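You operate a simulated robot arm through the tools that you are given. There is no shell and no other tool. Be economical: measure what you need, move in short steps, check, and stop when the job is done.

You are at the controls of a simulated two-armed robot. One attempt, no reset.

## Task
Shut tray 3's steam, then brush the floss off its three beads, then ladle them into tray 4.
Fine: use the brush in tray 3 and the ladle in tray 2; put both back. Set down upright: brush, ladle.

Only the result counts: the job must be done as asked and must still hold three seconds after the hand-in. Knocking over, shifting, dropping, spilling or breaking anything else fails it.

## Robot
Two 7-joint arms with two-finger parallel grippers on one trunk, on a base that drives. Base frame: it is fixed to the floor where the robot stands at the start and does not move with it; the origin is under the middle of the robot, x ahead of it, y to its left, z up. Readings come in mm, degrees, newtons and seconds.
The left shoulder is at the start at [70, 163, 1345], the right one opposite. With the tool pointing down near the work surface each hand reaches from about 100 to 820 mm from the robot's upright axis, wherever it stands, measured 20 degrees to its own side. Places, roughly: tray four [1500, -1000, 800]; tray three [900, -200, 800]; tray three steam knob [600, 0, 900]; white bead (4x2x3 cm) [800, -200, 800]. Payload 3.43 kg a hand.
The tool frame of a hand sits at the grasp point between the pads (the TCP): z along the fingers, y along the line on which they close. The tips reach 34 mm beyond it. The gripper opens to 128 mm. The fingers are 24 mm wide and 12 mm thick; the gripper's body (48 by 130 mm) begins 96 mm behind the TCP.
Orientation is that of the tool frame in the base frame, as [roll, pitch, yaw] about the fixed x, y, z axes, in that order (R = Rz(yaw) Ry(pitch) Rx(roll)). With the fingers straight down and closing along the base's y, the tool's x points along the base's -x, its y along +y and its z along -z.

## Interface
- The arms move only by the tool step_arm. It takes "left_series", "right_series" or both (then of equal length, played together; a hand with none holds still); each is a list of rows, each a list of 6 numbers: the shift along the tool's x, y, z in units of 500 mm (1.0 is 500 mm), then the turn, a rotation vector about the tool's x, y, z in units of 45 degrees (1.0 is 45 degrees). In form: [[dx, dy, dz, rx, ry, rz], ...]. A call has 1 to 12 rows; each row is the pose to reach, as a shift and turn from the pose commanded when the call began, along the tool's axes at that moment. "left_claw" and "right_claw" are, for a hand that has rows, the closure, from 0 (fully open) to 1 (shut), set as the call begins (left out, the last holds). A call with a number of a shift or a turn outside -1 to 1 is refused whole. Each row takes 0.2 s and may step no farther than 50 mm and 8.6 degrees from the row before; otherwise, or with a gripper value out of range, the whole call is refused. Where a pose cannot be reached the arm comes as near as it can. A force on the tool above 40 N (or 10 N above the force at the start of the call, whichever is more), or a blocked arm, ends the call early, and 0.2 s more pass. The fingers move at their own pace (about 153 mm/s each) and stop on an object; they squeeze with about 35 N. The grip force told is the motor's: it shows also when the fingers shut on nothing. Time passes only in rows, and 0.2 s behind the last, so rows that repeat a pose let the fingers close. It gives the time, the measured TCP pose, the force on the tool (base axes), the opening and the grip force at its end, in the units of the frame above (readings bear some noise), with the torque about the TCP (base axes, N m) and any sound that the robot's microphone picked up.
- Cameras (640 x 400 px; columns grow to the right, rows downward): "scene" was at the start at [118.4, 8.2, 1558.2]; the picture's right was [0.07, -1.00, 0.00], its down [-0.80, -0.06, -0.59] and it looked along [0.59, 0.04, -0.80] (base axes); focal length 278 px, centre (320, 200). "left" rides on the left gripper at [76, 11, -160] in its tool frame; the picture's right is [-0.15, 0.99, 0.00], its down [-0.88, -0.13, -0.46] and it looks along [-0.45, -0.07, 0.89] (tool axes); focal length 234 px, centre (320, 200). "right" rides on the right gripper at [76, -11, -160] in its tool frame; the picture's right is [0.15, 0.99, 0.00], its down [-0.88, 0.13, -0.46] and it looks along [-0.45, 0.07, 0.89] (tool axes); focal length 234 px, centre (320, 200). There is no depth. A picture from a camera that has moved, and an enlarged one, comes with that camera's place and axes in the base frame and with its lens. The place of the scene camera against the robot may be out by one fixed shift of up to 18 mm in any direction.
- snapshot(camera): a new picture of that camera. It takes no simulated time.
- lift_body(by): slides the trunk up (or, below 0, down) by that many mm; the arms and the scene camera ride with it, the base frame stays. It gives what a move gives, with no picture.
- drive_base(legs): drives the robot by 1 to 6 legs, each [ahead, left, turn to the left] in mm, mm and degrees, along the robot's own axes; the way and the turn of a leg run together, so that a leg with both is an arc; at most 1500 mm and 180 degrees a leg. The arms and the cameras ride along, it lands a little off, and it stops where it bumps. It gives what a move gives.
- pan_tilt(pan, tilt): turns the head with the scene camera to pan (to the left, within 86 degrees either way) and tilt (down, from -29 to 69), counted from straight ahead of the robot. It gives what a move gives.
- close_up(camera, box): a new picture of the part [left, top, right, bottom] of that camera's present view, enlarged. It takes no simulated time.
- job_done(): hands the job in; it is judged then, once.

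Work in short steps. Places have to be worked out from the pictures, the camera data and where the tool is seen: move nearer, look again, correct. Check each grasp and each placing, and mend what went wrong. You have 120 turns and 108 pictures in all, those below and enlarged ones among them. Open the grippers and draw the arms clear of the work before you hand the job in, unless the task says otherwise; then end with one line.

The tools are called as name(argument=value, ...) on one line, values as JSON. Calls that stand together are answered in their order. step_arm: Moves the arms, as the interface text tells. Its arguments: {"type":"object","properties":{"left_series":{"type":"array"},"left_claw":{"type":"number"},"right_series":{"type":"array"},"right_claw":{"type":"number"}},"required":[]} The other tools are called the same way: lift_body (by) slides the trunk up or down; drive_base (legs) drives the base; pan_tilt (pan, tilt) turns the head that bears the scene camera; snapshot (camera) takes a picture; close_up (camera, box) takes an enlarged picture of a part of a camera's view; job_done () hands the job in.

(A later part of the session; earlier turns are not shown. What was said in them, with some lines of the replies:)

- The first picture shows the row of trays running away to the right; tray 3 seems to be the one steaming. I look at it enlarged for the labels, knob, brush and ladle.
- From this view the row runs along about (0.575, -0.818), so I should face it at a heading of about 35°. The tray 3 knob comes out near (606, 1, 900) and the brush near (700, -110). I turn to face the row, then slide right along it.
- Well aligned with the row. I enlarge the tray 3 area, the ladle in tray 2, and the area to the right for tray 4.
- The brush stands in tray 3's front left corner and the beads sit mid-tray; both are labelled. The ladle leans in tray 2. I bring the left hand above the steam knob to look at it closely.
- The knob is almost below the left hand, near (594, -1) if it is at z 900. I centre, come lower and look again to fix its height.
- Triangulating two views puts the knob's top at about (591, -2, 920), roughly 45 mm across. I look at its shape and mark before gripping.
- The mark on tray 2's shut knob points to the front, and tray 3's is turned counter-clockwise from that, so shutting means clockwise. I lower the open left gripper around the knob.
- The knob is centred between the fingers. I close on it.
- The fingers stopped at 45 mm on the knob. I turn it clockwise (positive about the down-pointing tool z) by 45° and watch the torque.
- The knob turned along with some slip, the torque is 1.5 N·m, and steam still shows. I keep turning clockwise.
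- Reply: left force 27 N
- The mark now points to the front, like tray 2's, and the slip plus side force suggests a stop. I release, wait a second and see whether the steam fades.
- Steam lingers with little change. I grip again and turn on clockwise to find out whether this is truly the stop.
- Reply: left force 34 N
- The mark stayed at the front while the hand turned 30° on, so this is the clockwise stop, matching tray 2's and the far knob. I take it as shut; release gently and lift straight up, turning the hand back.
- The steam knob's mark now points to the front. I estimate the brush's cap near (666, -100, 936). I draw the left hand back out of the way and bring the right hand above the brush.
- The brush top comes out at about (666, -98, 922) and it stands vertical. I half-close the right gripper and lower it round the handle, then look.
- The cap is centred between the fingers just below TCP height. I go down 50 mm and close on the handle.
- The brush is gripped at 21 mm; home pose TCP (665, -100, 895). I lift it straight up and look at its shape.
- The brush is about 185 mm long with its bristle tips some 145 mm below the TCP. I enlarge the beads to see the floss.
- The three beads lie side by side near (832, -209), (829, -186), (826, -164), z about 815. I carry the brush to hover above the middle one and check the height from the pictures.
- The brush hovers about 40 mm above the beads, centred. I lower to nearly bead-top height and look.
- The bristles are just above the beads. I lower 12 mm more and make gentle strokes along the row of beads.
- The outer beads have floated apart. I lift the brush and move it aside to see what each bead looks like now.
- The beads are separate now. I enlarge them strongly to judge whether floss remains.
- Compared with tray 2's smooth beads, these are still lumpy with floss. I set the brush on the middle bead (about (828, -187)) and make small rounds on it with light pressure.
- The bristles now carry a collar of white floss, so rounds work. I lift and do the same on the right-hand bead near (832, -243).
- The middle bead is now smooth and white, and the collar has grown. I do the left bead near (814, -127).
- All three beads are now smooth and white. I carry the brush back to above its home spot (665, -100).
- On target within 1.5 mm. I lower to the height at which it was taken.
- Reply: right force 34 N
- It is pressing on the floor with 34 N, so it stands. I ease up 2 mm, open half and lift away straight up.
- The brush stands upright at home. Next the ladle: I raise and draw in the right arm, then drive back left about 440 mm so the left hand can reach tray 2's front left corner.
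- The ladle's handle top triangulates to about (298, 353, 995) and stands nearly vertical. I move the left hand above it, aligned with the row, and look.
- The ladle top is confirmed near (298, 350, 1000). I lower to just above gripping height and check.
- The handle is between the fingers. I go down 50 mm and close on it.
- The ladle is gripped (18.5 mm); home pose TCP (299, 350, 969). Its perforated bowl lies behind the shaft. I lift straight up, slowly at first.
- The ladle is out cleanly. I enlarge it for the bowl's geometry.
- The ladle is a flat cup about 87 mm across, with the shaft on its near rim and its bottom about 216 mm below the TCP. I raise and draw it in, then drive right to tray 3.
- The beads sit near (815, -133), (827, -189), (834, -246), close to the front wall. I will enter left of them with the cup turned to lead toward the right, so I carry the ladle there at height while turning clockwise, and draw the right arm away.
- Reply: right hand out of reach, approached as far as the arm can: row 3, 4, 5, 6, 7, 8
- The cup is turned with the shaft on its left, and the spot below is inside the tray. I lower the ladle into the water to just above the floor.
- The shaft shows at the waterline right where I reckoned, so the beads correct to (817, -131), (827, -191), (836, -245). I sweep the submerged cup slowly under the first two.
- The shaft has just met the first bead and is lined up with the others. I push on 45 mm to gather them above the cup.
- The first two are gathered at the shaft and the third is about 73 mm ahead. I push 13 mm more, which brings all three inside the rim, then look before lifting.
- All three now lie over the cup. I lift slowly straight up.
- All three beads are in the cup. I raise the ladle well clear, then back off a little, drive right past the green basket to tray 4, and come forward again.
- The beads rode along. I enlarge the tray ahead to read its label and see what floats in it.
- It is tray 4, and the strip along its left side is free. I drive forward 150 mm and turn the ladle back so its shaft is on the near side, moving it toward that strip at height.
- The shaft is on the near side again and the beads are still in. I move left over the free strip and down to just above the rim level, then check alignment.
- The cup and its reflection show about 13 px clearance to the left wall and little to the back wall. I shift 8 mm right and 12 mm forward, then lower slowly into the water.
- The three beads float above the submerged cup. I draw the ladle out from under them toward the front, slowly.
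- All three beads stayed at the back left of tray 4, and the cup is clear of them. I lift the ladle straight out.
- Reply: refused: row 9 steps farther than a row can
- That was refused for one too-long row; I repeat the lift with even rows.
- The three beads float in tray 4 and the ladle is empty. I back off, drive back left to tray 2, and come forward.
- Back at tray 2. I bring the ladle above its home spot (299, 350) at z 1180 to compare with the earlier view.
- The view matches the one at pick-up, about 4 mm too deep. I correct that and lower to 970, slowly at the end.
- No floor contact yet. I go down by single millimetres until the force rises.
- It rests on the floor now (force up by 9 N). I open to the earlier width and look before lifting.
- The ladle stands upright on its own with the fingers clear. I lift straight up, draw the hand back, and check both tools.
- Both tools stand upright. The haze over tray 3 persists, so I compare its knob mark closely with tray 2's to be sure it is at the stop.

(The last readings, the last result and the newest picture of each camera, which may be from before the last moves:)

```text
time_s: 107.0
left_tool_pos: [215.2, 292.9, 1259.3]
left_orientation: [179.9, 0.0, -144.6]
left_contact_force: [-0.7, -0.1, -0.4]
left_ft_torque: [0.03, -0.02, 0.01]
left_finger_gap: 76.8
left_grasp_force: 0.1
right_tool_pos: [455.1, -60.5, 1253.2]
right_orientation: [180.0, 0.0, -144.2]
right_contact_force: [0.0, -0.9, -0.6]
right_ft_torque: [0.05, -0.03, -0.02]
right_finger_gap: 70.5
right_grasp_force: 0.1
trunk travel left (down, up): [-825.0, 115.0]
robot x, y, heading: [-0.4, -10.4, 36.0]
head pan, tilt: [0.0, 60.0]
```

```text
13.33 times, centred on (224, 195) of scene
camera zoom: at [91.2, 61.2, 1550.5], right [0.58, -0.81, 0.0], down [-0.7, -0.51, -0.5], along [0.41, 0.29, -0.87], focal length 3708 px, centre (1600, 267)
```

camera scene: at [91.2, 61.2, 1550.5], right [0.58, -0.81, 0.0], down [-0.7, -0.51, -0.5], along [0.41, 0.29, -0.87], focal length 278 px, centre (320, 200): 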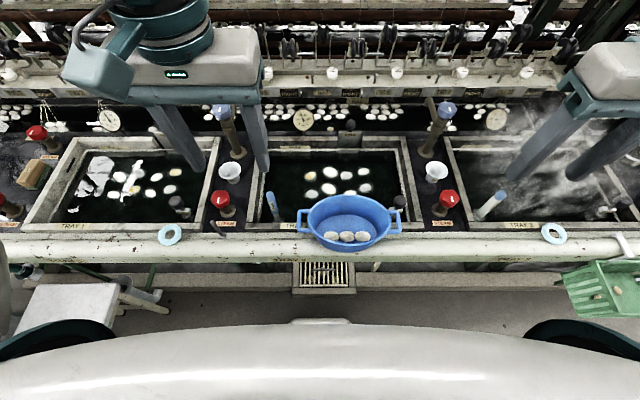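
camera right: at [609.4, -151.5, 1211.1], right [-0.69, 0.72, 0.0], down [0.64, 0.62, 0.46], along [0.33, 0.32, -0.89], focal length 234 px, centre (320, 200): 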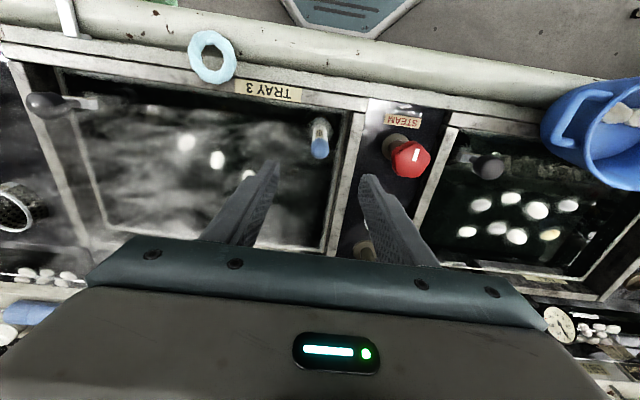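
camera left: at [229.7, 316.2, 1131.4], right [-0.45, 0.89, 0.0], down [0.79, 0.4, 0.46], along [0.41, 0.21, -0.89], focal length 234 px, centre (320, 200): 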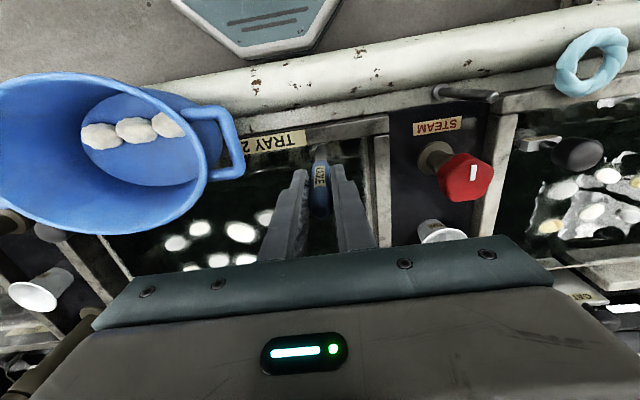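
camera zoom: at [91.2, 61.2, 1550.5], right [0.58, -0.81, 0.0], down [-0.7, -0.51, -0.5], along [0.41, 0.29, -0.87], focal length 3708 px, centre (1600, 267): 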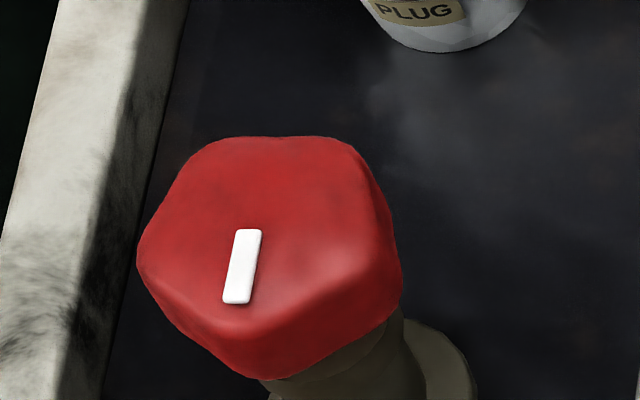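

Both marks point straight to the front alike, so tray 3's knob is at its shut stop. I open both grippers fully and draw the right arm back a bit.

step_arm(left_series=[[0, 0, -0.02, 0, 0, 0], [0, 0, -0.04, 0, 0, 0], [0, 0, -0.04, 0, 0, 0]], right_series=[[0, 0.03, 0, 0, 0, 0], [0.03, 0.06, 0, 0, 0, 0], [0.06, 0.08, 0, 0, 0, 0]], left_claw=0, right_claw=0)

snapshot(camera="scene")

```text
time_s: 107.8
left_tool_pos: [216.4, 293.5, 1278.0]
left_orientation: [180.0, 0.0, -144.7]
left_contact_force: [0.0, 0.5, -0.1]
left_ft_torque: [-0.02, -0.03, 0.02]
left_finger_gap: 128.0
left_grasp_force: 0.0
right_tool_pos: [432.1, -30.4, 1268.2]
right_orientation: [-179.9, -0.2, -144.3]
right_contact_force: [-0.2, -0.7, 0.4]
right_ft_torque: [0.0, 0.0, -0.01]
right_finger_gap: 127.9
right_grasp_force: 0.0
right hand out of reach, approached as far as the arm can: row 2, 3
trunk travel left (down, up): [-825.0, 115.0]
robot x, y, heading: [0.8, -8.0, 35.8]
head pan, tilt: [0.0, 60.0]
```

```text
11 pictures are left
camera scene: at [92.2, 63.0, 1550.3], right [0.58, -0.81, 0.0], down [-0.7, -0.51, -0.5], along [0.41, 0.29, -0.87], focal length 278 px, centre (320, 200)
```

scene: 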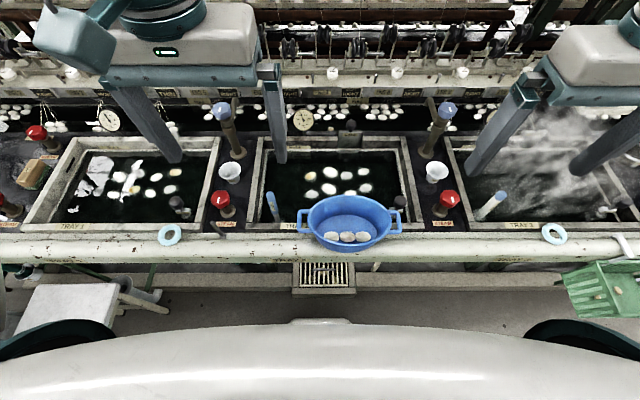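

Everything is in place: the knob is at its stop, the brush and ladle stand upright at home, the beads are in tray 4, and the arms are clear. I hand the job in.

job_done()

```text
The job is handed in.
```

I turned tray 3's steam knob clockwise to its stop, brushed its three beads clean and ladled them into tray 4; the brush and ladle stand upright back in trays 3 and 2. One doubt: haze still showed over tray 3 at the end, though its knob mark points the same way as the knob on tray 2, which shows no steam.
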